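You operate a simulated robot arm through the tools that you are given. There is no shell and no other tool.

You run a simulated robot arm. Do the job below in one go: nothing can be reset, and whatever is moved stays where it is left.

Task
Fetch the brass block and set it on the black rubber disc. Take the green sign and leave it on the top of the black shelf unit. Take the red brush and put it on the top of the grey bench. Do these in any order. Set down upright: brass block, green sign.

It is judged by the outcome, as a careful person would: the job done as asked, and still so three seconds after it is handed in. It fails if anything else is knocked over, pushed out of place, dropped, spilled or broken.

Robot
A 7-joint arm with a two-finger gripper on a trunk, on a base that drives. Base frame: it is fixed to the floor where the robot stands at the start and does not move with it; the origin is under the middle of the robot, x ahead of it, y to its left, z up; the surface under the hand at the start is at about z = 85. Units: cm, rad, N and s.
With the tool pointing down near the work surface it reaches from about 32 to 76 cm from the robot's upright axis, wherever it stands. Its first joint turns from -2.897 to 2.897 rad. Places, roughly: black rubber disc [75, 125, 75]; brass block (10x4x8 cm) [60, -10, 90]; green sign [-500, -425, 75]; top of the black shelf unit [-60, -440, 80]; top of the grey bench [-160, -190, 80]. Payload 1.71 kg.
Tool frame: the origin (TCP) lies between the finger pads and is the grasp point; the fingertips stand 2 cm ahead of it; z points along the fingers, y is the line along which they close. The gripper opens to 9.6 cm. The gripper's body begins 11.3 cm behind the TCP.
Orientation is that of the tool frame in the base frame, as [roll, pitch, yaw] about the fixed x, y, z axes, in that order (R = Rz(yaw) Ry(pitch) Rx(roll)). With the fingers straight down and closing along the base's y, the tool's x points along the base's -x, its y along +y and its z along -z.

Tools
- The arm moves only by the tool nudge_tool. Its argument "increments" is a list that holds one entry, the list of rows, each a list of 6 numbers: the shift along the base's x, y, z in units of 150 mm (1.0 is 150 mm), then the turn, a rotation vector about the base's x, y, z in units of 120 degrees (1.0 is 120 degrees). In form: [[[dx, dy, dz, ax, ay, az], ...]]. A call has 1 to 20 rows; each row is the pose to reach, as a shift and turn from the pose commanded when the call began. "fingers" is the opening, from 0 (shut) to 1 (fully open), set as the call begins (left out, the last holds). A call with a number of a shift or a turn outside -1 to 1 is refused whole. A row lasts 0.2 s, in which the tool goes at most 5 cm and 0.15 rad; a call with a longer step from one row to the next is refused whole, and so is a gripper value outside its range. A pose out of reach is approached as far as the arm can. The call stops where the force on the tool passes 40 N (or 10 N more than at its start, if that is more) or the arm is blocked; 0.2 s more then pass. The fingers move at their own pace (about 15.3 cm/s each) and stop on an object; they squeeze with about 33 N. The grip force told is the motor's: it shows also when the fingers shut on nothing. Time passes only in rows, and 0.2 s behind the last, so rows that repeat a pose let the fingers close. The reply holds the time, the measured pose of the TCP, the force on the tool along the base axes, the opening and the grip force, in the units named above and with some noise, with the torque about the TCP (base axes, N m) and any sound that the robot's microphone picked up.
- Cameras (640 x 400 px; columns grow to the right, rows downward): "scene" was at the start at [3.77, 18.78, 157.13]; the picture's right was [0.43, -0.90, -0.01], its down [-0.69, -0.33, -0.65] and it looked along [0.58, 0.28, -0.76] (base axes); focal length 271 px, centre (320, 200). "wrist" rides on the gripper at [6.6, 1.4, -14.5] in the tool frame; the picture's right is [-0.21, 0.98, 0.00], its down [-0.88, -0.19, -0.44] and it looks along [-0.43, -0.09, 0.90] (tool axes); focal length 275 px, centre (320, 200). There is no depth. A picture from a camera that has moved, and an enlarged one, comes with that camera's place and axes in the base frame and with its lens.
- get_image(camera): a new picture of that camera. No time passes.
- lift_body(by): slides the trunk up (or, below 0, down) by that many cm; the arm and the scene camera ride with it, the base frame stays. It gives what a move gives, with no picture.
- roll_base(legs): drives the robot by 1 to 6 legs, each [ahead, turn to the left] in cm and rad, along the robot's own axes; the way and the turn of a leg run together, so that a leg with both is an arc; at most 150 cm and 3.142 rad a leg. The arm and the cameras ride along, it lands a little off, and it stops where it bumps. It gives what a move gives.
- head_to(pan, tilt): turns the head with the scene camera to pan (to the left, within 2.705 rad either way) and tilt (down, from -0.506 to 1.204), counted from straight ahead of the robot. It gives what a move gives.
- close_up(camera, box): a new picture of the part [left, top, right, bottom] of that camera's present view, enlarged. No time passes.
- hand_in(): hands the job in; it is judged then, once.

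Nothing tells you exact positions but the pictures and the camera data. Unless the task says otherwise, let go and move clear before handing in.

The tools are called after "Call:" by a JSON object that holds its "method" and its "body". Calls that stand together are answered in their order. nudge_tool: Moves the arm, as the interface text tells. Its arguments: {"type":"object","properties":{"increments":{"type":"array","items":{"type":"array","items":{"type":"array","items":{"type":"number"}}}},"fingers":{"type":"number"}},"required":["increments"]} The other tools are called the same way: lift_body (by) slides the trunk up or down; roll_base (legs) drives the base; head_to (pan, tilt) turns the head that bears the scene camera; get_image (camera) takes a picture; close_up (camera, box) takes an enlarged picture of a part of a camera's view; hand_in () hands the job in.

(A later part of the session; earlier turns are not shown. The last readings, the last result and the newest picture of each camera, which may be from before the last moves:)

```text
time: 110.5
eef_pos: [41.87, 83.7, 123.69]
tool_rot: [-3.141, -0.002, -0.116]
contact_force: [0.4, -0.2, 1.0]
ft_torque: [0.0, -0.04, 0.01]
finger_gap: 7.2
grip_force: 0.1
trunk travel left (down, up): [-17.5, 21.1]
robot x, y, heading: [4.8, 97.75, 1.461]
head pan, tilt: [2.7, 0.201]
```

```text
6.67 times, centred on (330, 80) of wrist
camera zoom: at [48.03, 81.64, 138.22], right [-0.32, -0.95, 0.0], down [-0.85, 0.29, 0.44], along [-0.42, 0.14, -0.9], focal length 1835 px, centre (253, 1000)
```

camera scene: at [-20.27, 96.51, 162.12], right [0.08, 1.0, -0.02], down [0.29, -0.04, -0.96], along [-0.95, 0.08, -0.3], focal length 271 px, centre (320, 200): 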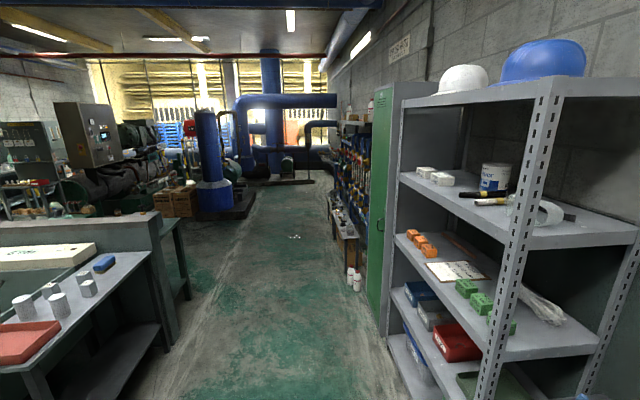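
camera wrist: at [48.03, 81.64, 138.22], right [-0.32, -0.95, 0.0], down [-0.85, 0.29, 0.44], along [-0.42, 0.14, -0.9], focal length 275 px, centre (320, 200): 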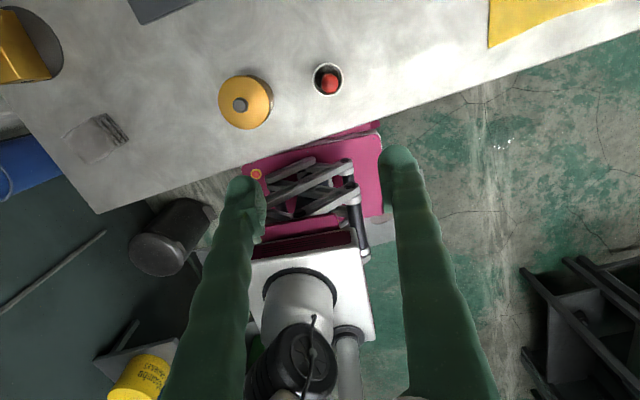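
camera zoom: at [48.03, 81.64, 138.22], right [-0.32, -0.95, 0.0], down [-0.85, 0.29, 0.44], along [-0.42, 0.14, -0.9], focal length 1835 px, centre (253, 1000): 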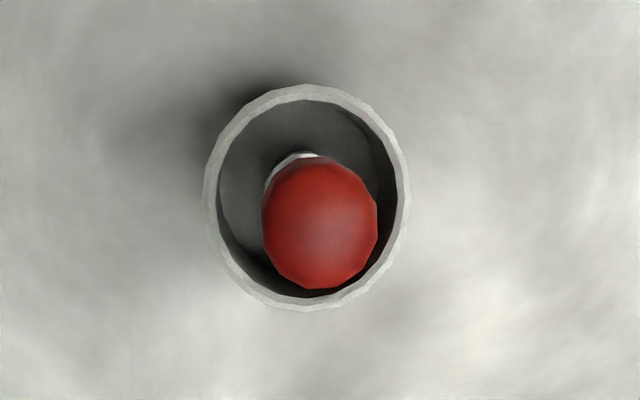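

The handle stands practically vertical at (45.65,81.05). I line up above it and come down.

Call:
{"method": "nudge_tool", "body": {"increments": [[[0.12, -0.09, 0, 0, 0, 0], [0.25, -0.175, 0, 0, 0, 0], [0.25, -0.175, -0.3, 0, 0, 0], [0.25, -0.175, -0.6, 0, 0, 0], [0.25, -0.175, -0.9, 0, 0, 0]]]}}

Call:
{"method": "get_image", "body": {"camera": "wrist"}}

```text
time: 111.7
eef_pos: [45.61, 80.95, 110.17]
tool_rot: [3.14, -0.003, -0.115]
contact_force: [-0.5, 0.0, -0.3]
ft_torque: [0.0, 0.04, 0.01]
finger_gap: 7.17
grip_force: 0.0
trunk travel left (down, up): [-17.5, 21.1]
robot x, y, heading: [4.73, 97.73, 1.458]
head pan, tilt: [2.7, 0.201]
```

```text
taken
camera wrist: at [52.0, 79.02, 124.82], right [-0.32, -0.95, 0.0], down [-0.85, 0.28, 0.44], along [-0.42, 0.14, -0.9], focal length 275 px, centre (320, 200)
```

wrist: 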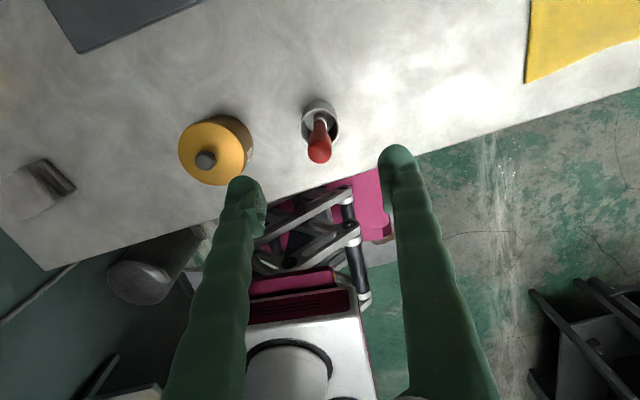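

Call:
{"method": "nudge_tool", "body": {"increments": [[[0.01, 0.01, -0.2, 0, 0, 0], [0.01, 0.01, -0.4, 0, 0, 0], [0.01, 0.01, -0.55, 0, 0, 0], [0.01, 0.01, -0.68, 0, 0, 0], [0.01, 0.01, -0.79, 0, 0, 0]]]}}

Call:
{"method": "get_image", "body": {"camera": "wrist"}}

```text
time: 112.9
eef_pos: [45.79, 81.05, 98.36]
tool_rot: [3.138, -0.002, -0.114]
contact_force: [0.6, -0.2, 1.0]
ft_torque: [-0.01, 0.01, 0.01]
finger_gap: 7.21
grip_force: 0.1
trunk travel left (down, up): [-17.5, 21.1]
robot x, y, heading: [4.59, 97.28, 1.461]
head pan, tilt: [2.7, 0.201]
```

```text
taken
camera wrist: at [52.15, 79.1, 112.86], right [-0.32, -0.95, 0.0], down [-0.85, 0.28, 0.44], along [-0.42, 0.14, -0.9], focal length 275 px, centre (320, 200)
```

wrist: 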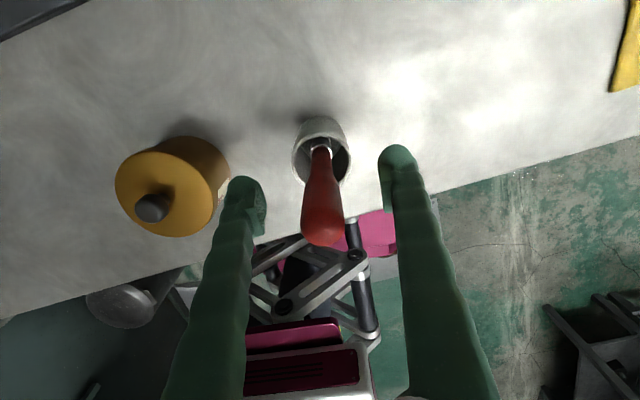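

Call:
{"method": "nudge_tool", "body": {"increments": [[[0, 0, 0, 0, 0, 0], [0, 0, 0, 0, 0, 0], [0, 0, 0, 0, 0, 0], [0, 0, 0, 0, 0, 0]]], "fingers": 0}}

Call:
{"method": "nudge_tool", "body": {"increments": [[[0, 0, 0.03, 0, 0, 0], [0, 0, 0.08, 0, 0, 0], [0, 0, 0.14, 0, 0, 0], [0, 0, 0.2, 0, 0, 0]]]}}

Call:
{"method": "get_image", "body": {"camera": "wrist"}}

```text
time: 113.9
eef_pos: [45.89, 81.14, 98.25]
tool_rot: [3.139, -0.001, -0.114]
contact_force: [-0.2, 0.8, 0.4]
ft_torque: [0.01, 0.03, 0.0]
finger_gap: 1.9
grip_force: 32.9
trunk travel left (down, up): [-17.5, 21.1]
robot x, y, heading: [4.32, 97.63, 1.459]
head pan, tilt: [2.7, 0.201]
```

```text
time: 114.9
eef_pos: [45.84, 81.02, 101.33]
tool_rot: [3.14, -0.002, -0.114]
contact_force: [-0.2, -0.1, -0.4]
ft_torque: [0.0, 0.0, 0.01]
finger_gap: 1.94
grip_force: 32.2
trunk travel left (down, up): [-17.5, 21.1]
robot x, y, heading: [4.41, 97.4, 1.454]
head pan, tilt: [2.7, 0.201]
```

```text
taken
camera wrist: at [52.08, 79.07, 115.89], right [-0.32, -0.95, 0.0], down [-0.85, 0.28, 0.44], along [-0.42, 0.14, -0.9], focal length 275 px, centre (320, 200)
```

wrist: 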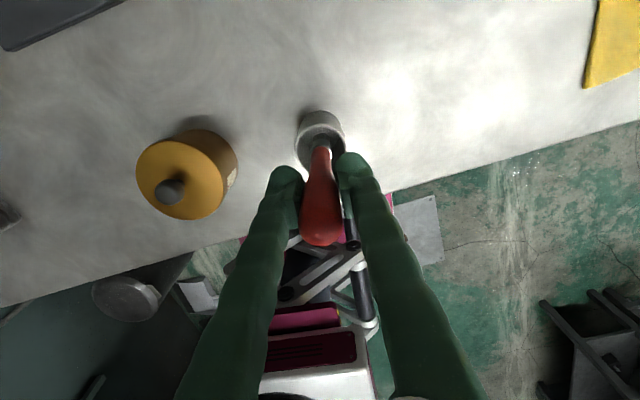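

Held, and the cup stays put. I keep drawing it straight up.

Call:
{"method": "nudge_tool", "body": {"increments": [[[0, 0, 0.06, 0, 0, 0], [0, 0, 0.12, 0, 0, 0], [0, 0, 0.18, 0, 0, 0], [0, 0, 0.25, 0, 0, 0], [0, 0, 0.32, 0, 0, 0], [0, 0, 0.4, 0, 0, 0], [0, 0, 0.5, 0, 0, 0], [0, 0, 0.6, 0, 0, 0], [0, 0, 0.7, 0, 0, 0], [0, 0, 0.8, 0, 0, 0], [0, 0, 0.9, 0, 0, 0], [0, 0, 1.0, 0, 0, 0]]]}}

Call:
{"method": "get_image", "body": {"camera": "wrist"}}

Call:
{"method": "head_to", "body": {"pan": -1.7, "tilt": 0.8}}

Call:
{"method": "get_image", "body": {"camera": "scene"}}

```text
time: 117.5
eef_pos: [45.75, 81.14, 116.36]
tool_rot: [3.139, -0.001, -0.115]
contact_force: [0.3, 0.0, -0.5]
ft_torque: [-0.02, 0.03, 0.0]
finger_gap: 1.91
grip_force: 33.1
trunk travel left (down, up): [-17.5, 21.1]
robot x, y, heading: [4.82, 97.53, 1.459]
head pan, tilt: [2.7, 0.201]
```

```text
taken
camera wrist: at [52.0, 79.08, 130.92], right [-0.32, -0.95, 0.0], down [-0.85, 0.28, 0.44], along [-0.42, 0.14, -0.9], focal length 275 px, centre (320, 200)
```

wrist: 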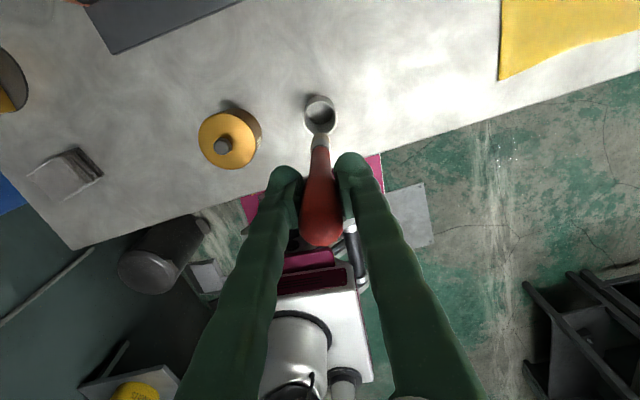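

```text
time: 121.0
eef_pos: [45.73, 81.06, 116.42]
tool_rot: [3.141, -0.003, -0.116]
contact_force: [-0.4, -0.2, -0.5]
ft_torque: [0.01, 0.02, 0.03]
finger_gap: 1.93
grip_force: 32.9
trunk travel left (down, up): [-17.5, 21.1]
robot x, y, heading: [4.25, 97.33, 1.457]
head pan, tilt: [-1.7, 0.799]
```

```text
taken
camera scene: at [-3.14, 93.7, 157.7], right [-0.24, -0.97, 0.02], down [-0.7, 0.16, -0.7], along [0.68, -0.18, -0.72], focal length 271 px, centre (320, 200)
```

scene: 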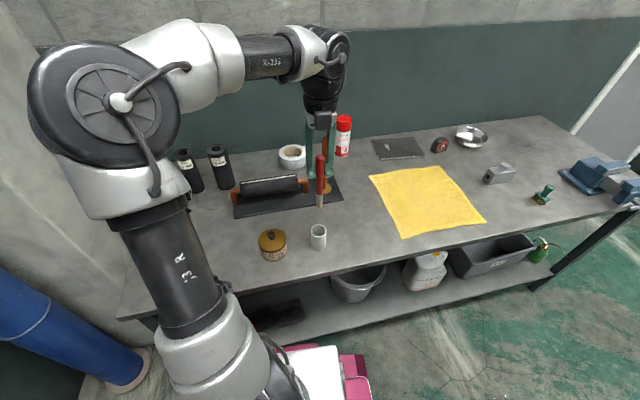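

Call:
{"method": "close_up", "body": {"camera": "scene", "box": [280, 100, 370, 260]}}

```text
2.50 times, centred on (325, 180) of scene
camera zoom: at [-3.14, 93.7, 157.7], right [-0.24, -0.97, 0.02], down [-0.7, 0.16, -0.7], along [0.68, -0.18, -0.72], focal length 677 px, centre (308, 250)
```

zoom: 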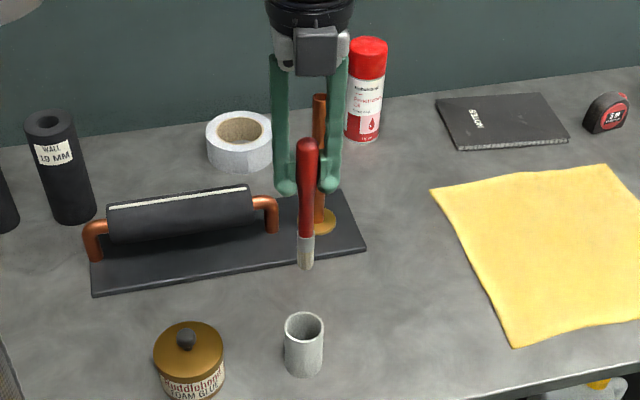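

It is indeed a red brush with pale bristles. Now I swing the arm to the robot's front for driving.

Call:
{"method": "nudge_tool", "body": {"increments": [[[0, 0.1, 0.1, 0, 0, 0.05], [0, 0.3, 0.2, 0, 0, 0.1], [0, 0.5, 0.3, 0, 0, 0.15], [0, 0.75, 0.4, 0, 0, 0.2], [0, 1.0, 0.5, 0, 0, 0.25]]]}}

Call:
{"method": "nudge_tool", "body": {"increments": [[[-0.06, 0.2, 0, 0, 0, 0.05], [-0.12, 0.4, 0, 0, 0, 0.1], [-0.18, 0.6, 0, 0, 0, 0.15], [-0.24, 0.8, 0, 0, 0, 0.2], [-0.3, 1.0, 0, 0, 0, 0.25]]]}}

Call:
{"method": "nudge_tool", "body": {"increments": [[[-0.18, 0.2, 0, 0, 0, 0.05], [-0.38, 0.4, 0, 0, 0, 0.1], [-0.58, 0.6, 0, 0, 0, 0.15], [-0.79, 0.8, 0, 0, 0, 0.2], [-1.0, 1.0, 0, 0, 0, 0.25]]]}}

Call:
{"method": "nudge_tool", "body": {"increments": [[[-0.2, 0.2, 0, 0, 0, 0], [-0.4, 0.4, 0, 0, 0, 0], [-0.6, 0.6, 0, 0, 0, 0]]]}}

Call:
{"method": "head_to", "body": {"pan": 2.7, "tilt": 0.9}}

Call:
{"method": "get_image", "body": {"camera": "scene"}}

```text
time: 122.2
eef_pos: [45.67, 96.21, 123.73]
tool_rot: [3.141, -0.002, 0.409]
contact_force: [-0.2, 0.1, -0.3]
ft_torque: [0.01, -0.01, -0.02]
finger_gap: 1.93
grip_force: 32.7
trunk travel left (down, up): [-17.5, 21.1]
robot x, y, heading: [4.65, 97.64, 1.459]
head pan, tilt: [-1.7, 0.799]
```

```text
time: 123.4
eef_pos: [41.43, 111.08, 123.7]
tool_rot: [3.141, 0.001, 0.936]
contact_force: [0.4, 0.5, -0.2]
ft_torque: [-0.03, -0.01, -0.03]
finger_gap: 1.9
grip_force: 33.3
trunk travel left (down, up): [-17.5, 21.1]
robot x, y, heading: [4.49, 97.41, 1.455]
head pan, tilt: [-1.7, 0.799]
```

```text
time: 124.6
eef_pos: [26.11, 126.2, 123.69]
tool_rot: [-3.141, 0.001, 1.456]
contact_force: [0.1, 1.0, 0.8]
ft_torque: [-0.01, 0.01, 0.02]
finger_gap: 1.92
grip_force: 33.1
trunk travel left (down, up): [-17.5, 21.1]
robot x, y, heading: [4.71, 97.42, 1.451]
head pan, tilt: [-1.7, 0.799]
```

```text
time: 125.4
eef_pos: [17.33, 135.04, 123.69]
tool_rot: [-3.139, 0.0, 1.455]
contact_force: [0.1, 0.5, 0.4]
ft_torque: [-0.01, -0.02, 0.05]
finger_gap: 1.92
grip_force: 32.6
trunk travel left (down, up): [-17.5, 21.1]
robot x, y, heading: [4.85, 97.52, 1.46]
head pan, tilt: [-1.7, 0.799]
```

```text
time: 128.9
eef_pos: [17.49, 135.05, 123.8]
tool_rot: [-3.14, 0.001, 1.456]
contact_force: [0.3, -0.6, -0.7]
ft_torque: [0.02, 0.01, 0.02]
finger_gap: 1.91
grip_force: 33.1
trunk travel left (down, up): [-17.5, 21.1]
robot x, y, heading: [4.76, 97.26, 1.457]
head pan, tilt: [2.7, 0.901]
```

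```text
taken
camera scene: at [-14.96, 89.23, 157.01], right [-0.85, 0.53, -0.01], down [0.41, 0.66, -0.63], along [-0.33, -0.54, -0.77], focal length 271 px, centre (320, 200)
```

scene: 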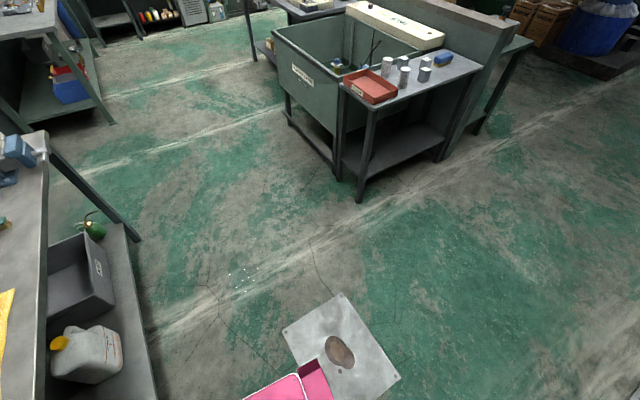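

The aisle between x≈-105 and 35 is clear. I reverse along the bench, then turn toward the grey bench.

Call:
{"method": "roll_base", "body": {"legs": [[-80, 0], [-80, 0], [0, 2.854]]}}

Call:
{"method": "head_to", "body": {"pan": 0, "tilt": 0.6}}

Call:
{"method": "get_image", "body": {"camera": "scene"}}

Call:
{"method": "get_image", "body": {"camera": "wrist"}}

```text
time: 145.6
eef_pos: [-38.12, -93.05, 123.72]
tool_rot: [-3.14, 0.001, -2.003]
contact_force: [0.1, 0.0, -0.6]
ft_torque: [-0.01, -0.01, -0.04]
finger_gap: 1.89
grip_force: 33.4
trunk travel left (down, up): [-17.5, 21.1]
robot x, y, heading: [-14.84, -61.05, -2.002]
head pan, tilt: [2.7, 0.901]
```

```text
time: 148.0
eef_pos: [-37.31, -91.4, 124.33]
tool_rot: [-3.137, -0.017, -2.003]
contact_force: [0.6, -0.1, 0.2]
ft_torque: [0.04, 0.04, -0.01]
finger_gap: 1.9
grip_force: 32.7
trunk travel left (down, up): [-17.5, 21.1]
robot x, y, heading: [-14.54, -61.18, -2.003]
head pan, tilt: [0.0, 0.6]
```

```text
taken
camera scene: at [-3.01, -72.51, 159.22], right [-0.91, 0.42, 0.0], down [0.24, 0.53, -0.82], along [-0.34, -0.74, -0.58], focal length 271 px, centre (320, 200)
```

scene: 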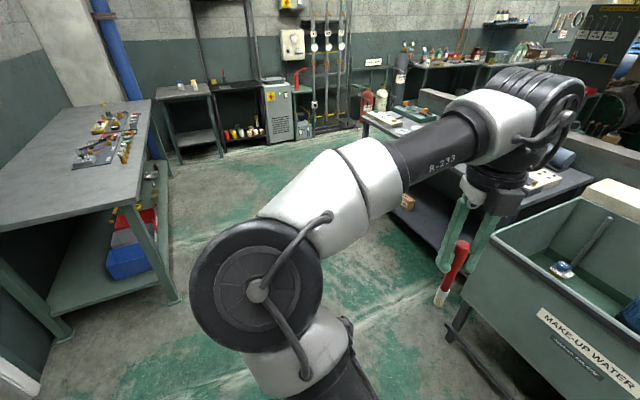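

```text
taken
camera wrist: at [-41.31, -96.45, 138.97], right [-0.8, 0.6, -0.01], down [0.54, 0.72, 0.43], along [0.26, 0.34, -0.9], focal length 275 px, centre (320, 200)
```

wrist: 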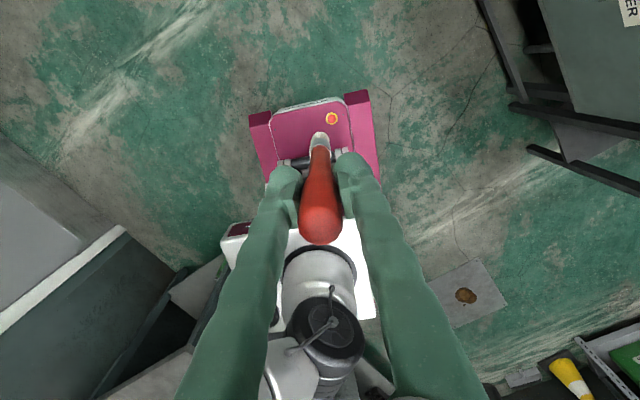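

Call:
{"method": "roll_base", "body": {"legs": [[140, 0], [0, -1.138]]}}

Call:
{"method": "head_to", "body": {"pan": 0.3, "tilt": 0.75}}

Call:
{"method": "get_image", "body": {"camera": "scene"}}

Call:
{"method": "get_image", "body": {"camera": "wrist"}}

```text
time: 158.8
eef_pos: [-109.82, -180.06, 124.34]
tool_rot: [-3.137, -0.015, -3.132]
contact_force: [0.0, 0.5, -0.2]
ft_torque: [0.0, 0.01, 0.0]
finger_gap: 1.91
grip_force: 32.6
trunk travel left (down, up): [-17.5, 21.1]
robot x, y, heading: [-72.79, -187.56, -3.131]
head pan, tilt: [0.0, 0.6]
```

```text
time: 159.6
eef_pos: [-108.14, -180.04, 124.84]
tool_rot: [-3.136, -0.032, -3.132]
contact_force: [-0.5, 0.6, 0.0]
ft_torque: [0.01, -0.07, -0.04]
finger_gap: 1.88
grip_force: 32.3
trunk travel left (down, up): [-17.5, 21.1]
robot x, y, heading: [-72.92, -187.57, -3.127]
head pan, tilt: [0.3, 0.75]
```

```text
taken
camera scene: at [-77.1, -205.67, 157.95], right [-0.3, 0.95, -0.01], down [0.66, 0.21, -0.72], along [-0.68, -0.22, -0.69], focal length 271 px, centre (320, 200)
```

scene: 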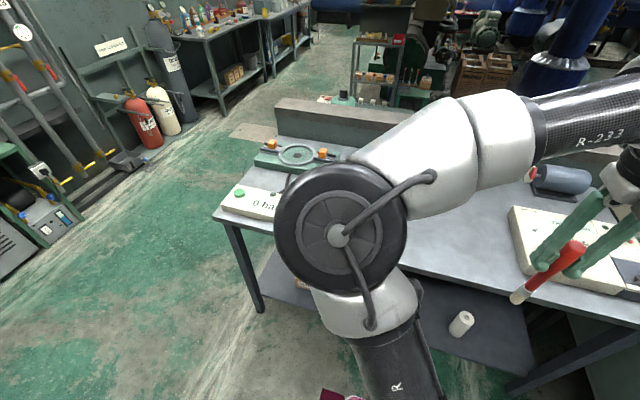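

```text
taken
camera wrist: at [-114.26, -178.61, 139.57], right [0.2, 0.98, -0.01], down [0.89, -0.17, 0.42], along [0.41, -0.09, -0.91], focal length 275 px, centre (320, 200)
```

wrist: 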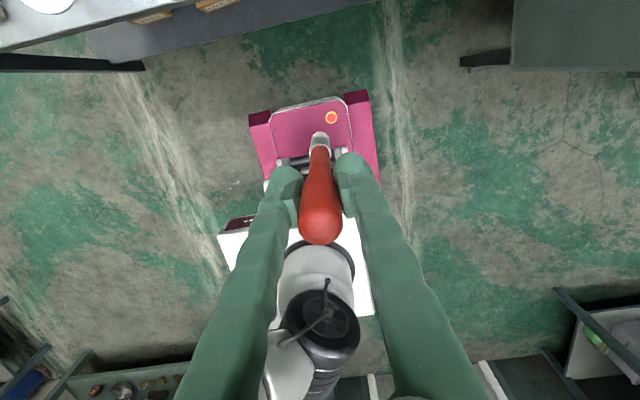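

I'm in front of the grey bench: its front edge is at x≈-133, top z≈80, with a free area about x -135…-165, y -225…-165. I extend the arm over it, then tilt the tool forward to lay the brush down.

Call:
{"method": "nudge_tool", "body": {"increments": [[[-0.2, -0.1, 0, 0, 0, 0], [-0.4, -0.2, -0.05, 0, 0, 0], [-0.6, -0.3, -0.1, 0, 0, 0], [-0.8, -0.4, -0.15, 0, 0, 0], [-1.0, -0.5, -0.2, 0, 0, 0]]]}}

Call:
{"method": "nudge_tool", "body": {"increments": [[[-0.15, -0.1, -0.08, 0, 0.05, 0], [-0.3, -0.2, -0.16, 0, 0.1, 0], [-0.4, -0.2, -0.24, 0, 0.15, 0], [-0.5, -0.2, -0.3, 0, 0.2, 0], [-0.55, -0.2, -0.35, 0, 0.25, 0]]]}}

Call:
{"method": "get_image", "body": {"camera": "wrist"}}

Call:
{"method": "get_image", "body": {"camera": "scene"}}

```text
time: 160.8
eef_pos: [-123.16, -187.44, 121.86]
tool_rot: [-3.136, -0.031, -3.132]
contact_force: [-0.2, -0.3, -1.2]
ft_torque: [-0.03, 0.0, 0.03]
finger_gap: 1.91
grip_force: 32.9
trunk travel left (down, up): [-17.5, 21.1]
robot x, y, heading: [-72.88, -187.59, -3.131]
head pan, tilt: [0.3, 0.75]
```

```text
time: 162.0
eef_pos: [-131.18, -190.54, 116.65]
tool_rot: [-3.141, -0.554, -3.132]
contact_force: [0.5, -0.3, -0.6]
ft_torque: [-0.02, -0.04, 0.03]
finger_gap: 1.95
grip_force: 33.1
trunk travel left (down, up): [-17.5, 21.1]
robot x, y, heading: [-73.19, -187.57, -3.132]
head pan, tilt: [0.3, 0.75]
```

```text
taken
camera wrist: at [-129.28, -189.0, 132.38], right [0.17, 0.98, -0.11], down [0.98, -0.18, -0.08], along [-0.1, -0.09, -0.99], focal length 275 px, centre (320, 200)
```

wrist: 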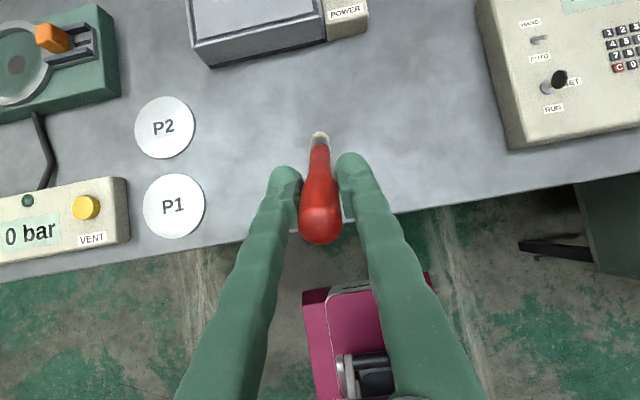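

```text
taken
camera scene: at [-76.96, -205.67, 157.96], right [-0.31, 0.95, 0.0], down [0.66, 0.21, -0.72], along [-0.69, -0.22, -0.69], focal length 271 px, centre (320, 200)
```

scene: 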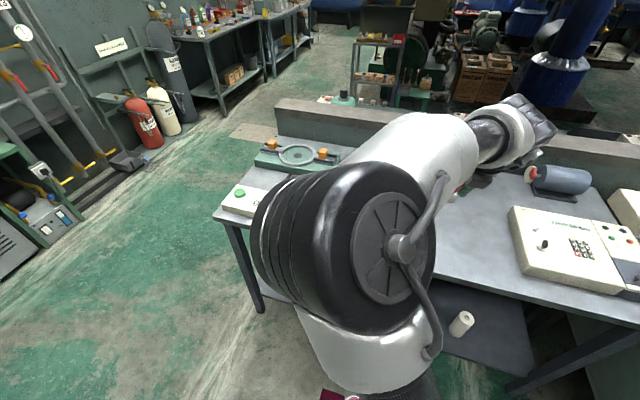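

Call:
{"method": "nudge_tool", "body": {"increments": [[[-0.1, 0, -0.1, 0, 0.05, 0], [-0.2, 0, -0.2, 0, 0.1, 0], [-0.3, 0, -0.3, 0, 0.15, 0], [-0.4, 0, -0.4, 0, 0.2, 0], [-0.5, 0, -0.5, 0, 0.25, 0], [-0.6, 0, -0.6, 0, 0.3, 0]]]}}

Call:
{"method": "get_image", "body": {"camera": "wrist"}}

```text
time: 163.4
eef_pos: [-140.29, -190.52, 107.34]
tool_rot: [3.122, -1.183, -3.119]
contact_force: [-0.3, 0.1, 0.3]
ft_torque: [0.03, -0.01, -0.01]
finger_gap: 1.94
grip_force: 33.5
trunk travel left (down, up): [-17.5, 21.1]
robot x, y, heading: [-73.04, -187.63, -3.132]
head pan, tilt: [0.3, 0.75]
```

```text
taken
camera wrist: at [-129.42, -189.06, 119.05], right [0.07, 0.98, -0.18], down [0.74, -0.18, -0.64], along [-0.66, -0.09, -0.74], focal length 275 px, centre (320, 200)
```

wrist: 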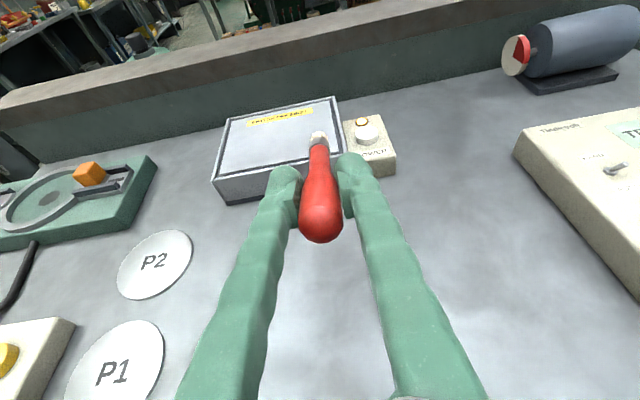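

Call:
{"method": "nudge_tool", "body": {"increments": [[[-0.05, 0, -0.1, 0, 0.03, 0], [-0.1, 0, -0.25, 0, 0.06, 0], [-0.15, 0, -0.4, 0, 0.09, 0], [-0.21, 0, -0.55, 0, 0.118, 0], [-0.21, 0, -0.7, 0, 0.118, 0], [-0.21, 0, -0.85, 0, 0.118, 0], [-0.21, 0, -1.0, 0, 0.118, 0]]]}}

Call:
{"method": "get_image", "body": {"camera": "wrist"}}

Call:
{"method": "get_image", "body": {"camera": "scene"}}

```text
time: 165.0
eef_pos: [-144.96, -196.14, 99.4]
tool_rot: [3.063, -1.362, -3.119]
contact_force: [-1.1, 0.2, 0.4]
ft_torque: [0.01, -0.07, 0.04]
finger_gap: 1.92
grip_force: 33.0
out of reach, approached as far as the arm can: row 3, 4, 5, 6, 7
trunk travel left (down, up): [-17.5, 21.1]
robot x, y, heading: [-72.93, -187.69, -3.131]
head pan, tilt: [0.3, 0.75]
```

```text
taken
camera wrist: at [-132.22, -195.44, 108.85], right [0.09, 0.98, -0.19], down [0.61, -0.2, -0.77], along [-0.79, -0.04, -0.61], focal length 275 px, centre (320, 200)
```

wrist: 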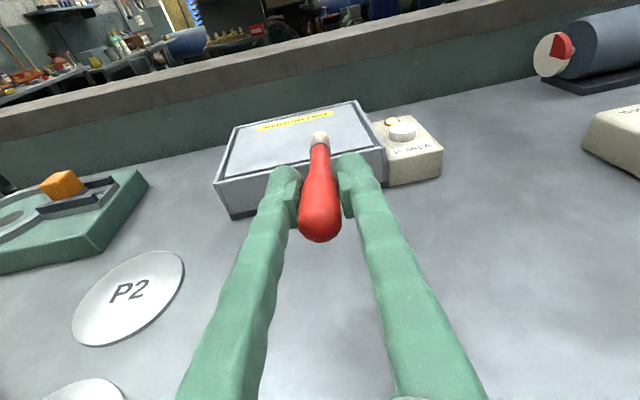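

```text
taken
camera scene: at [-77.32, -205.58, 157.91], right [-0.3, 0.95, -0.01], down [0.66, 0.21, -0.72], along [-0.68, -0.22, -0.7], focal length 271 px, centre (320, 200)
```

scene: 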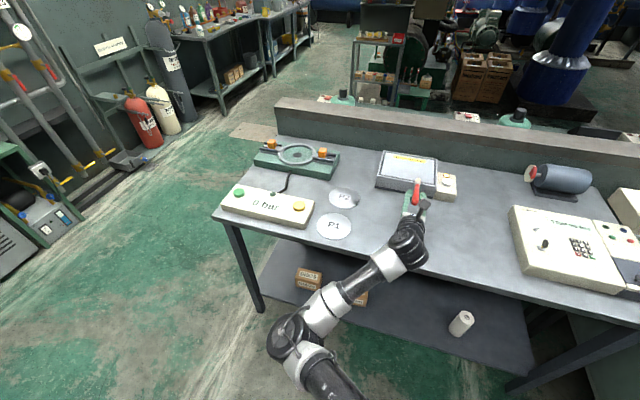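

The arm is at a joint limit, but the trunk can still go down. The brush points 12° below horizontal; I lower the trunk in steps.

Call:
{"method": "lift_body", "body": {"by": -10}}

Call:
{"method": "get_image", "body": {"camera": "wrist"}}

Call:
{"method": "get_image", "body": {"camera": "scene"}}

```text
time: 166.3
eef_pos: [-144.8, -196.15, 89.53]
tool_rot: [3.054, -1.363, -3.109]
contact_force: [0.4, -0.5, 0.0]
ft_torque: [0.02, 0.0, -0.01]
finger_gap: 1.92
grip_force: 33.4
trunk travel left (down, up): [-7.5, 31.1]
robot x, y, heading: [-73.1, -187.73, -3.131]
head pan, tilt: [0.3, 0.75]
```

```text
taken
camera wrist: at [-131.97, -195.5, 98.93], right [0.09, 0.98, -0.18], down [0.61, -0.2, -0.77], along [-0.79, -0.04, -0.61], focal length 275 px, centre (320, 200)
```

wrist: 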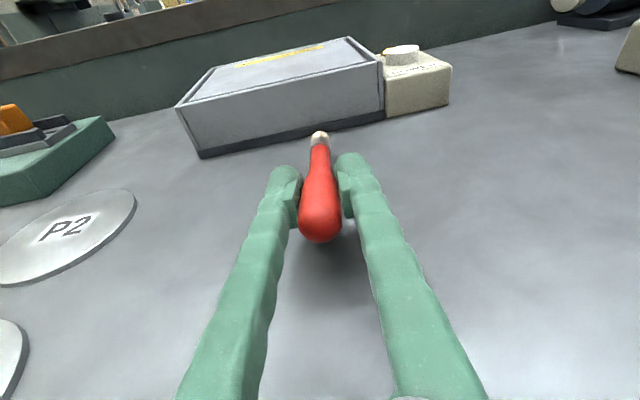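

```text
taken
camera scene: at [-76.84, -205.67, 147.87], right [-0.31, 0.95, 0.0], down [0.66, 0.21, -0.72], along [-0.69, -0.22, -0.69], focal length 271 px, centre (320, 200)
```

scene: 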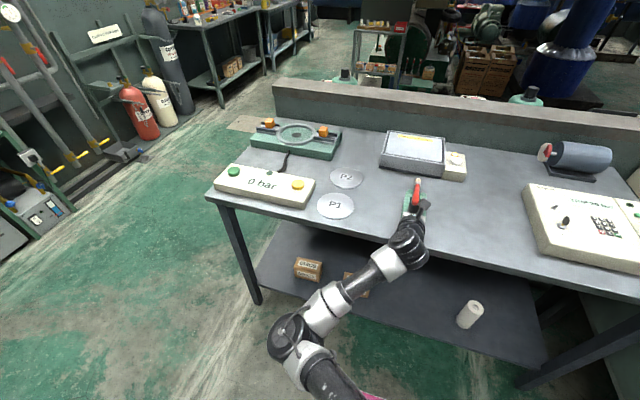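

Call:
{"method": "close_up", "body": {"camera": "scene", "box": [340, 160, 480, 300]}}

Call:
{"method": "lift_body", "body": {"by": -3.5}}

Call:
{"method": "close_up", "body": {"camera": "scene", "box": [340, 160, 480, 300]}}

Call:
{"method": "get_image", "body": {"camera": "wrist"}}

```text
2.86 times, centred on (410, 230) of scene
camera zoom: at [-76.84, -205.67, 147.87], right [-0.31, 0.95, 0.0], down [0.66, 0.21, -0.72], along [-0.69, -0.22, -0.69], focal length 774 px, centre (63, 114)
```

zoom: 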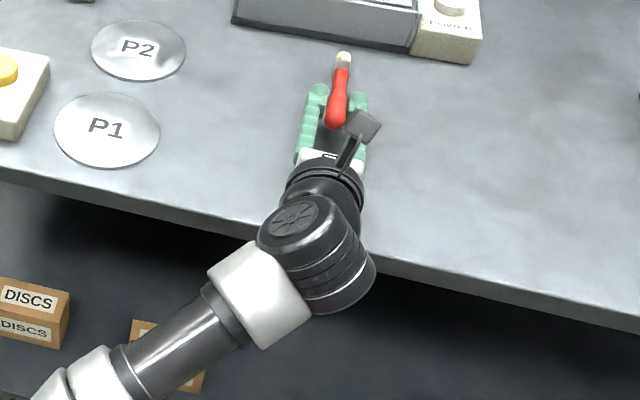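

```text
time: 167.0
eef_pos: [-143.52, -196.35, 87.94]
tool_rot: [3.067, -1.395, -3.123]
contact_force: [-0.4, -0.5, -1.2]
ft_torque: [0.0, -0.03, -0.03]
finger_gap: 1.92
grip_force: 33.3
trunk travel left (down, up): [-4.1, 34.4]
robot x, y, heading: [-73.13, -187.82, -3.137]
head pan, tilt: [0.3, 0.75]
stopped: the force on the tool passed its limit at 50 N (the readings are from after the stop); the commanded pose is now the measured one
```

```text
2.86 times, centred on (410, 230) of scene
camera zoom: at [-76.76, -205.73, 144.39], right [-0.31, 0.95, 0.0], down [0.66, 0.21, -0.72], along [-0.68, -0.22, -0.69], focal length 774 px, centre (63, 114)
```

zoom: 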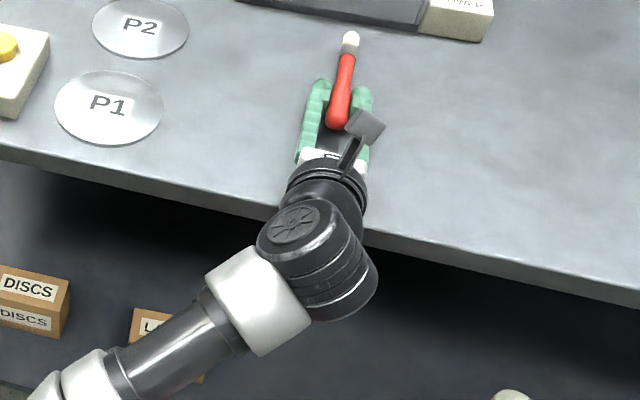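

```text
taken
camera wrist: at [-130.27, -195.57, 96.97], right [0.09, 0.98, -0.19], down [0.58, -0.21, -0.79], along [-0.81, -0.04, -0.59], focal length 275 px, centre (320, 200)
```

wrist: 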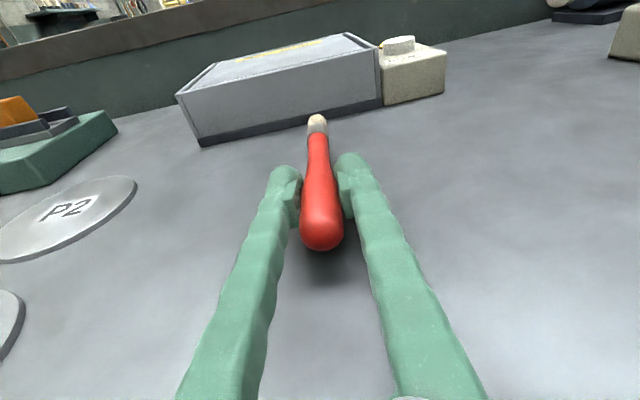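

The bench top here is really at z≈86, so the bristles are already touching and the brush lies almost flat. I release it here.

Call:
{"method": "nudge_tool", "body": {"increments": [[[0, 0, 0, 0, 0, 0], [0, 0, 0, 0, 0, 0], [0, 0, 0, 0, 0, 0], [0, 0, 0, 0, 0, 0]]], "fingers": 0.55}}

Call:
{"method": "get_image", "body": {"camera": "wrist"}}

Call:
{"method": "close_up", "body": {"camera": "scene", "box": [340, 140, 480, 280]}}

```text
time: 168.0
eef_pos: [-143.5, -196.1, 87.96]
tool_rot: [3.067, -1.392, -3.123]
contact_force: [-0.6, 0.4, 0.0]
ft_torque: [0.02, -0.04, 0.02]
finger_gap: 5.28
grip_force: 0.0
trunk travel left (down, up): [-4.1, 34.4]
robot x, y, heading: [-72.74, -187.59, -3.134]
head pan, tilt: [0.3, 0.75]
```

```text
taken
camera wrist: at [-130.37, -195.51, 96.98], right [0.09, 0.98, -0.19], down [0.58, -0.21, -0.79], along [-0.81, -0.04, -0.59], focal length 275 px, centre (320, 200)
```

wrist: 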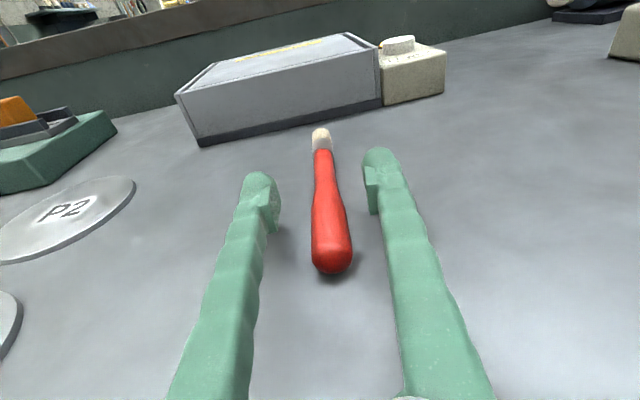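

```text
2.86 times, centred on (410, 210) of scene
camera zoom: at [-76.79, -205.68, 144.48], right [-0.31, 0.95, 0.0], down [0.66, 0.21, -0.72], along [-0.69, -0.22, -0.69], focal length 774 px, centre (63, 171)
```

zoom: 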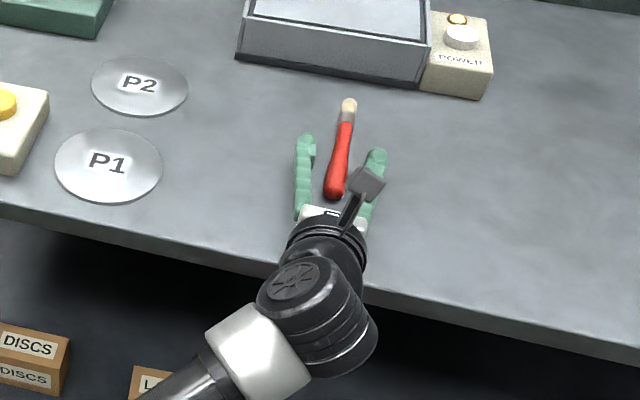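

The brush lies on the grey bench. I raise the trunk a little and back straight away.

Call:
{"method": "lift_body", "body": {"by": 8}}

Call:
{"method": "roll_base", "body": {"legs": [[-15, 0]]}}

Call:
{"method": "lift_body", "body": {"by": 5.5}}

Call:
{"method": "get_image", "body": {"camera": "wrist"}}

Call:
{"method": "get_image", "body": {"camera": "scene"}}

```text
time: 169.2
eef_pos: [-143.49, -196.14, 95.92]
tool_rot: [3.068, -1.393, -3.122]
contact_force: [-0.5, -0.5, -0.6]
ft_torque: [-0.01, 0.03, 0.01]
finger_gap: 5.31
grip_force: 0.0
trunk travel left (down, up): [-12.1, 26.4]
robot x, y, heading: [-73.08, -187.26, -3.134]
head pan, tilt: [0.3, 0.75]
```

```text
time: 170.6
eef_pos: [-128.35, -195.93, 95.98]
tool_rot: [3.069, -1.392, -3.124]
contact_force: [0.9, 0.3, 0.5]
ft_torque: [0.0, -0.01, 0.04]
finger_gap: 5.27
grip_force: 0.0
trunk travel left (down, up): [-12.1, 26.4]
robot x, y, heading: [-57.66, -187.2, -3.127]
head pan, tilt: [0.3, 0.75]
```

```text
time: 171.6
eef_pos: [-127.05, -195.98, 102.38]
tool_rot: [3.071, -1.409, -3.125]
contact_force: [-0.1, -0.2, -0.5]
ft_torque: [-0.04, 0.0, 0.02]
finger_gap: 5.27
grip_force: 0.1
trunk travel left (down, up): [-17.6, 20.9]
robot x, y, heading: [-57.72, -187.51, -3.131]
head pan, tilt: [0.3, 0.75]
```

```text
taken
camera wrist: at [-113.81, -195.33, 111.38], right [0.09, 0.98, -0.19], down [0.57, -0.21, -0.79], along [-0.82, -0.04, -0.58], focal length 275 px, centre (320, 200)
```

wrist: 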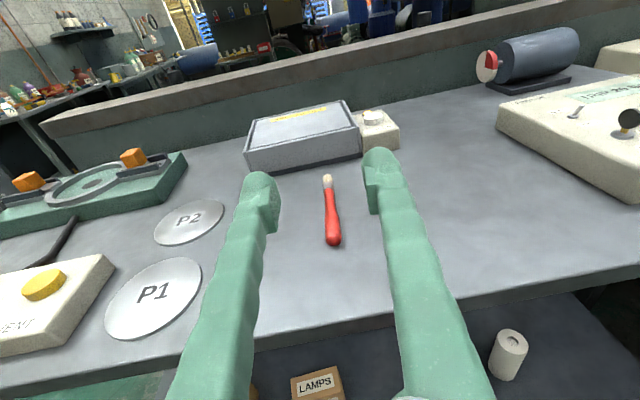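

```text
taken
camera scene: at [-61.94, -205.54, 158.09], right [-0.31, 0.95, 0.0], down [0.66, 0.21, -0.72], along [-0.68, -0.22, -0.69], focal length 271 px, centre (320, 200)
```

scene: 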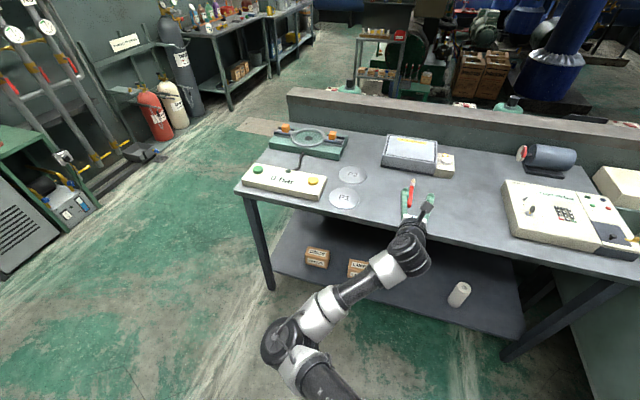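

The brush is set down. Now I bring the tool back to pointing down.

Call:
{"method": "nudge_tool", "body": {"increments": [[[0.02, 0, 0.05, 0, -0.05, 0], [0.05, 0, 0.1, 0, -0.1, 0], [0.1, 0, 0.15, 0, -0.15, 0], [0.15, 0, 0.25, 0, -0.2, 0], [0.2, 0.05, 0.35, 0, -0.25, 0], [0.25, 0.1, 0.45, 0, -0.3, 0], [0.3, 0.15, 0.55, 0, -0.35, 0]]]}}

Call:
{"method": "nudge_tool", "body": {"increments": [[[0.1, 0.05, 0.1, 0, -0.05, 0], [0.2, 0.1, 0.2, 0, -0.1, 0], [0.3, 0.15, 0.3, 0, -0.15, 0], [0.4, 0.2, 0.4, 0, -0.2, 0], [0.5, 0.25, 0.5, 0, -0.25, 0], [0.6, 0.3, 0.6, 0, -0.3, 0]]]}}

Call:
{"method": "get_image", "body": {"camera": "scene"}}

```text
time: 173.2
eef_pos: [-122.67, -193.65, 110.68]
tool_rot: [3.086, -0.673, 3.141]
contact_force: [0.1, -1.1, 0.7]
ft_torque: [0.01, -0.01, -0.02]
finger_gap: 5.28
grip_force: 0.0
trunk travel left (down, up): [-17.6, 20.9]
robot x, y, heading: [-57.76, -187.35, -3.127]
head pan, tilt: [0.3, 0.75]
```

```text
time: 174.6
eef_pos: [-113.62, -188.97, 119.7]
tool_rot: [3.087, -0.042, -3.139]
contact_force: [0.4, 0.0, 0.6]
ft_torque: [-0.01, 0.05, 0.01]
finger_gap: 5.29
grip_force: 0.0
trunk travel left (down, up): [-17.6, 20.9]
robot x, y, heading: [-57.63, -187.37, -3.134]
head pan, tilt: [0.3, 0.75]
```

```text
taken
camera scene: at [-61.92, -205.48, 158.09], right [-0.3, 0.95, -0.01], down [0.66, 0.21, -0.72], along [-0.69, -0.22, -0.69], focal length 271 px, centre (320, 200)
```

scene: 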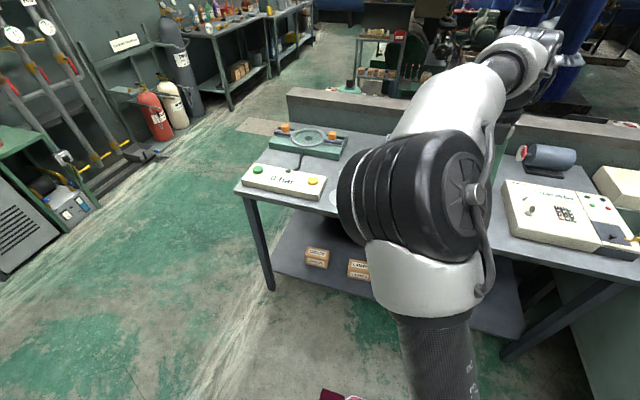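

Call:
{"method": "nudge_tool", "body": {"increments": [[[0.2, 0, 0.05, -0.008, -0.006, 0], [0.4, 0, 0.1, -0.016, -0.012, 0], [0.6, 0, 0.15, -0.026, -0.02, 0], [0.8, 0, 0.2, -0.026, -0.02, 0], [1.0, 0, 0.25, -0.026, -0.02, 0]]]}}

Call:
{"method": "roll_base", "body": {"legs": [[0, 1.0]]}}

Call:
{"method": "head_to", "body": {"pan": 0.0, "tilt": 0.4}}

Call:
{"method": "get_image", "body": {"camera": "scene"}}

Call:
{"method": "head_to", "body": {"pan": -0.6, "tilt": 0.4}}

Call:
{"method": "get_image", "body": {"camera": "scene"}}

Call:
{"method": "head_to", "body": {"pan": 0.8, "tilt": 0.4}}

Call:
{"method": "get_image", "body": {"camera": "scene"}}

```text
time: 175.8
eef_pos: [-97.78, -189.34, 123.97]
tool_rot: [-3.136, -0.014, -3.131]
contact_force: [0.6, -1.0, 0.6]
ft_torque: [0.05, 0.03, -0.01]
finger_gap: 5.27
grip_force: 0.1
trunk travel left (down, up): [-17.6, 20.9]
robot x, y, heading: [-57.73, -187.54, -3.133]
head pan, tilt: [0.3, 0.75]
stopped in row 5: the arm was blocked; the commanded pose is now the measured one
```

```text
time: 176.6
eef_pos: [-95.15, -183.86, 125.28]
tool_rot: [-3.031, -0.049, 3.055]
contact_force: [1.6, 1.8, 0.4]
ft_torque: [-0.21, 0.07, -0.01]
finger_gap: 5.29
grip_force: 0.1
trunk travel left (down, up): [-17.6, 20.9]
robot x, y, heading: [-57.32, -187.3, -3.132]
head pan, tilt: [0.3, 0.75]
stopped in leg 1: the robot was blocked; the commanded pose is now the measured one
```

```text
time: 177.4
eef_pos: [-95.3, -185.19, 124.8]
tool_rot: [-3.015, -0.032, 3.082]
contact_force: [-0.2, 0.4, -0.2]
ft_torque: [0.03, 0.02, 0.02]
finger_gap: 5.3
grip_force: 0.0
trunk travel left (down, up): [-17.6, 20.9]
robot x, y, heading: [-58.03, -187.49, -3.133]
head pan, tilt: [0.0, 0.4]
```

```text
taken
camera scene: at [-63.12, -204.11, 161.16], right [-0.12, 0.99, 0.0], down [0.4, 0.05, -0.91], along [-0.91, -0.11, -0.4], focal length 271 px, centre (320, 200)
```

scene: 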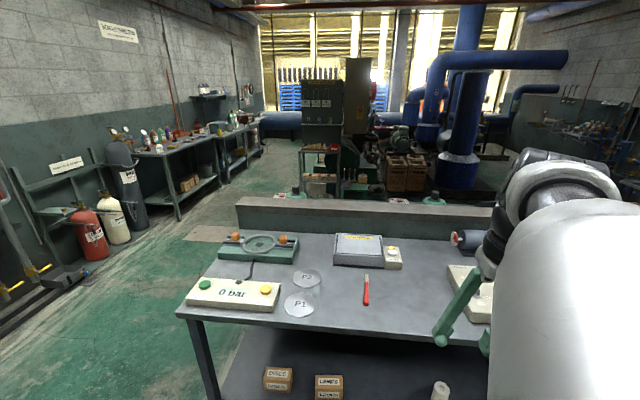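

```text
time: 178.4
eef_pos: [-95.32, -185.41, 124.68]
tool_rot: [-3.01, -0.03, 3.091]
contact_force: [0.3, 0.0, -0.5]
ft_torque: [0.01, -0.01, -0.01]
finger_gap: 5.25
grip_force: 0.0
trunk travel left (down, up): [-17.6, 20.9]
robot x, y, heading: [-57.72, -187.15, -3.13]
head pan, tilt: [-0.6, 0.4]
```

```text
taken
camera scene: at [-63.21, -203.66, 161.17], right [-0.07, 1.0, 0.0], down [0.4, 0.03, -0.91], along [-0.91, -0.07, -0.4], focal length 271 px, centre (320, 200)
```

scene: 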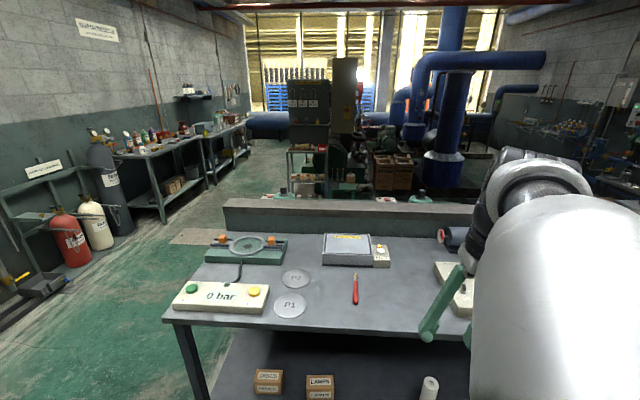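

```text
time: 179.9
eef_pos: [-95.11, -185.04, 124.98]
tool_rot: [-3.024, -0.038, 3.071]
contact_force: [0.3, 0.6, -0.6]
ft_torque: [0.0, 0.01, -0.01]
finger_gap: 5.29
grip_force: 0.1
trunk travel left (down, up): [-17.6, 20.9]
robot x, y, heading: [-57.72, -187.72, -3.132]
head pan, tilt: [0.799, 0.4]
```

```text
taken
camera scene: at [-63.11, -204.48, 161.17], right [-0.16, 0.99, 0.0], down [0.4, 0.06, -0.91], along [-0.9, -0.15, -0.4], focal length 271 px, centre (320, 200)
```

scene: 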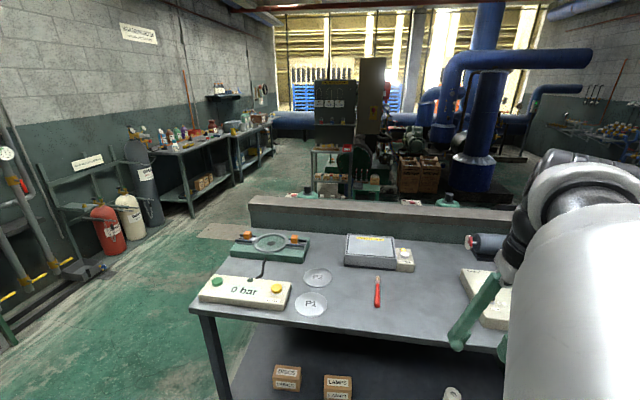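

The folded arm is pressing against the head, which blocks turning. I extend the arm outward again to free it.

Call:
{"method": "nudge_tool", "body": {"increments": [[[-0.15, 0, 0, 0, 0, 0], [-0.3, 0, 0, 0, 0, 0], [-0.5, 0, 0, 0, 0, 0], [-0.7, 0, 0, 0, 0, 0], [-0.9, 0, 0, 0, 0, 0]]]}}

Call:
{"method": "head_to", "body": {"pan": -0.4, "tilt": 0.9}}

Call:
{"method": "get_image", "body": {"camera": "scene"}}

Call:
{"method": "get_image", "body": {"camera": "wrist"}}

```text
time: 180.2
eef_pos: [-94.25, -183.39, 125.53]
tool_rot: [-2.981, -0.052, 3.05]
contact_force: [2.4, 1.9, 0.2]
ft_torque: [-0.2, 0.15, -0.04]
finger_gap: 5.24
grip_force: 0.1
trunk travel left (down, up): [-17.6, 20.9]
robot x, y, heading: [-57.6, -187.48, -3.124]
head pan, tilt: [0.799, 0.4]
stopped in row 1: the arm was blocked; the commanded pose is now the measured one
```

```text
time: 181.6
eef_pos: [-94.46, -184.37, 124.88]
tool_rot: [-2.963, -0.04, 3.071]
contact_force: [0.1, -0.4, -0.1]
ft_torque: [-0.01, -0.02, 0.0]
finger_gap: 5.28
grip_force: 0.1
trunk travel left (down, up): [-17.6, 20.9]
robot x, y, heading: [-57.82, -187.47, -3.127]
head pan, tilt: [-0.4, 0.901]
```

```text
taken
camera scene: at [-61.25, -204.71, 156.9], right [-0.23, 0.97, 0.0], down [0.77, 0.18, -0.61], along [-0.59, -0.14, -0.79], focal length 271 px, centre (320, 200)
```

scene: 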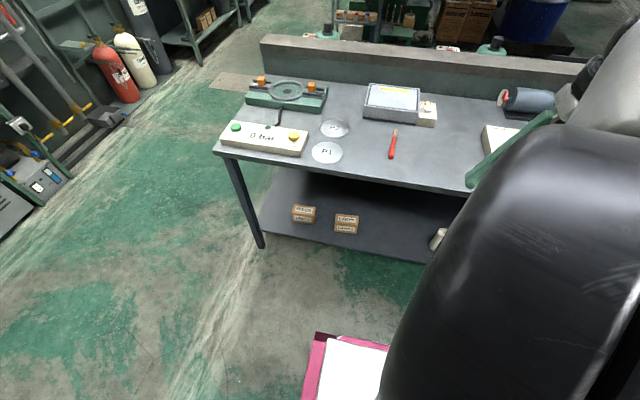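

```text
taken
camera wrist: at [-100.19, -179.85, 139.21], right [0.27, 0.95, -0.18], down [0.89, -0.17, 0.44], along [0.38, -0.28, -0.88], focal length 275 px, centre (320, 200)
```

wrist: 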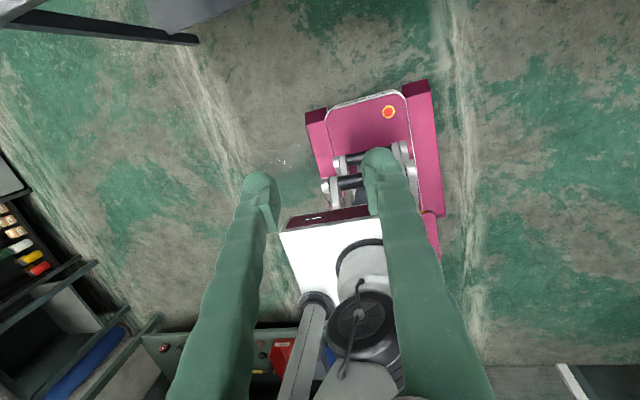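

Call:
{"method": "nudge_tool", "body": {"increments": [[[0, 0.1, 0, 0, 0, 0], [0, 0.25, 0, 0, 0, 0], [0, 0.4, 0, 0, 0, 0], [-0.05, 0.55, 0, 0, 0, 0]]]}}

Call:
{"method": "get_image", "body": {"camera": "scene"}}

```text
time: 182.6
eef_pos: [-95.08, -177.4, 125.43]
tool_rot: [-3.044, -0.052, 3.081]
contact_force: [-0.2, -0.3, 0.7]
ft_torque: [0.02, -0.04, 0.0]
finger_gap: 5.27
grip_force: 0.1
trunk travel left (down, up): [-17.6, 20.9]
robot x, y, heading: [-57.25, -187.28, -3.129]
head pan, tilt: [-0.4, 0.901]
```

```text
taken
camera scene: at [-60.96, -200.2, 156.9], right [0.38, 0.93, 0.01], down [0.74, -0.29, -0.61], along [-0.56, 0.23, -0.79], focal length 271 px, centre (320, 200)
```

scene: 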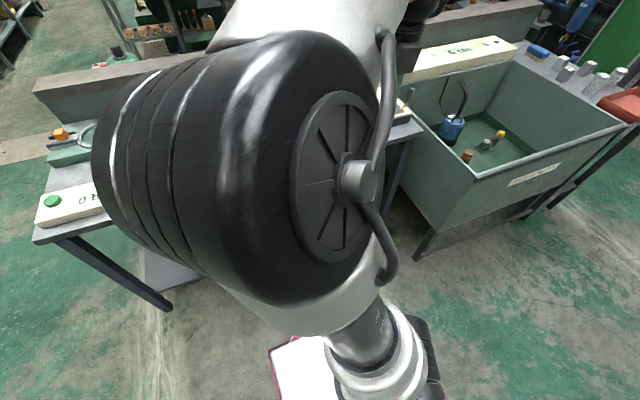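

Call:
{"method": "nudge_tool", "body": {"increments": [[[-0.1, 0.05, 0, 0.01, -0.006, 0], [-0.25, 0.1, 0, 0.02, -0.012, 0], [-0.45, 0.15, 0, 0.03, -0.018, 0], [-0.65, 0.2, 0, 0.045, -0.0275, 0], [-0.85, 0.2, 0, 0.045, -0.0275, 0]]]}}

Call:
{"method": "get_image", "body": {"camera": "scene"}}

Call:
{"method": "get_image", "body": {"camera": "wrist"}}

```text
time: 183.8
eef_pos: [-107.79, -174.16, 125.15]
tool_rot: [-3.136, 0.004, 3.082]
contact_force: [-0.4, 0.2, 0.0]
ft_torque: [0.0, -0.04, 0.02]
finger_gap: 5.29
grip_force: 0.1
trunk travel left (down, up): [-17.6, 20.9]
robot x, y, heading: [-57.96, -187.4, -3.132]
head pan, tilt: [-0.4, 0.901]
```

```text
taken
camera scene: at [-60.98, -200.1, 156.91], right [0.38, 0.93, 0.01], down [0.74, -0.3, -0.61], along [-0.56, 0.23, -0.79], focal length 271 px, centre (320, 200)
```

scene: 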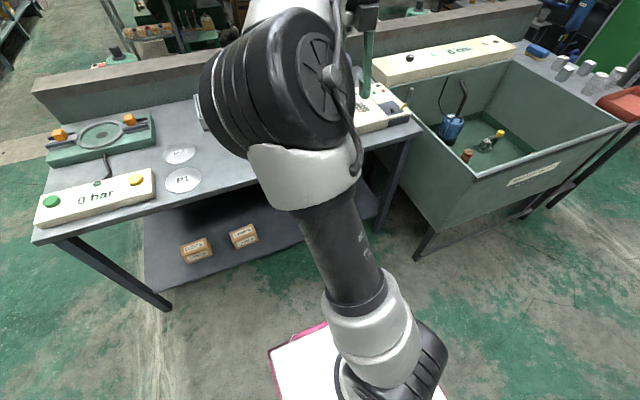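

```text
taken
camera wrist: at [-114.26, -172.21, 139.79], right [0.26, 0.96, 0.0], down [0.86, -0.23, 0.45], along [0.43, -0.12, -0.89], focal length 275 px, centre (320, 200)
```

wrist: 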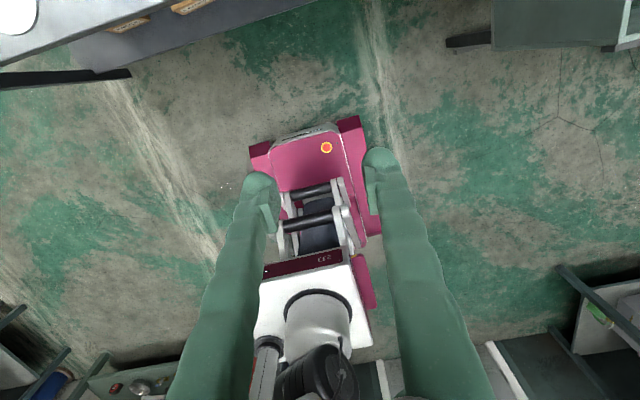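

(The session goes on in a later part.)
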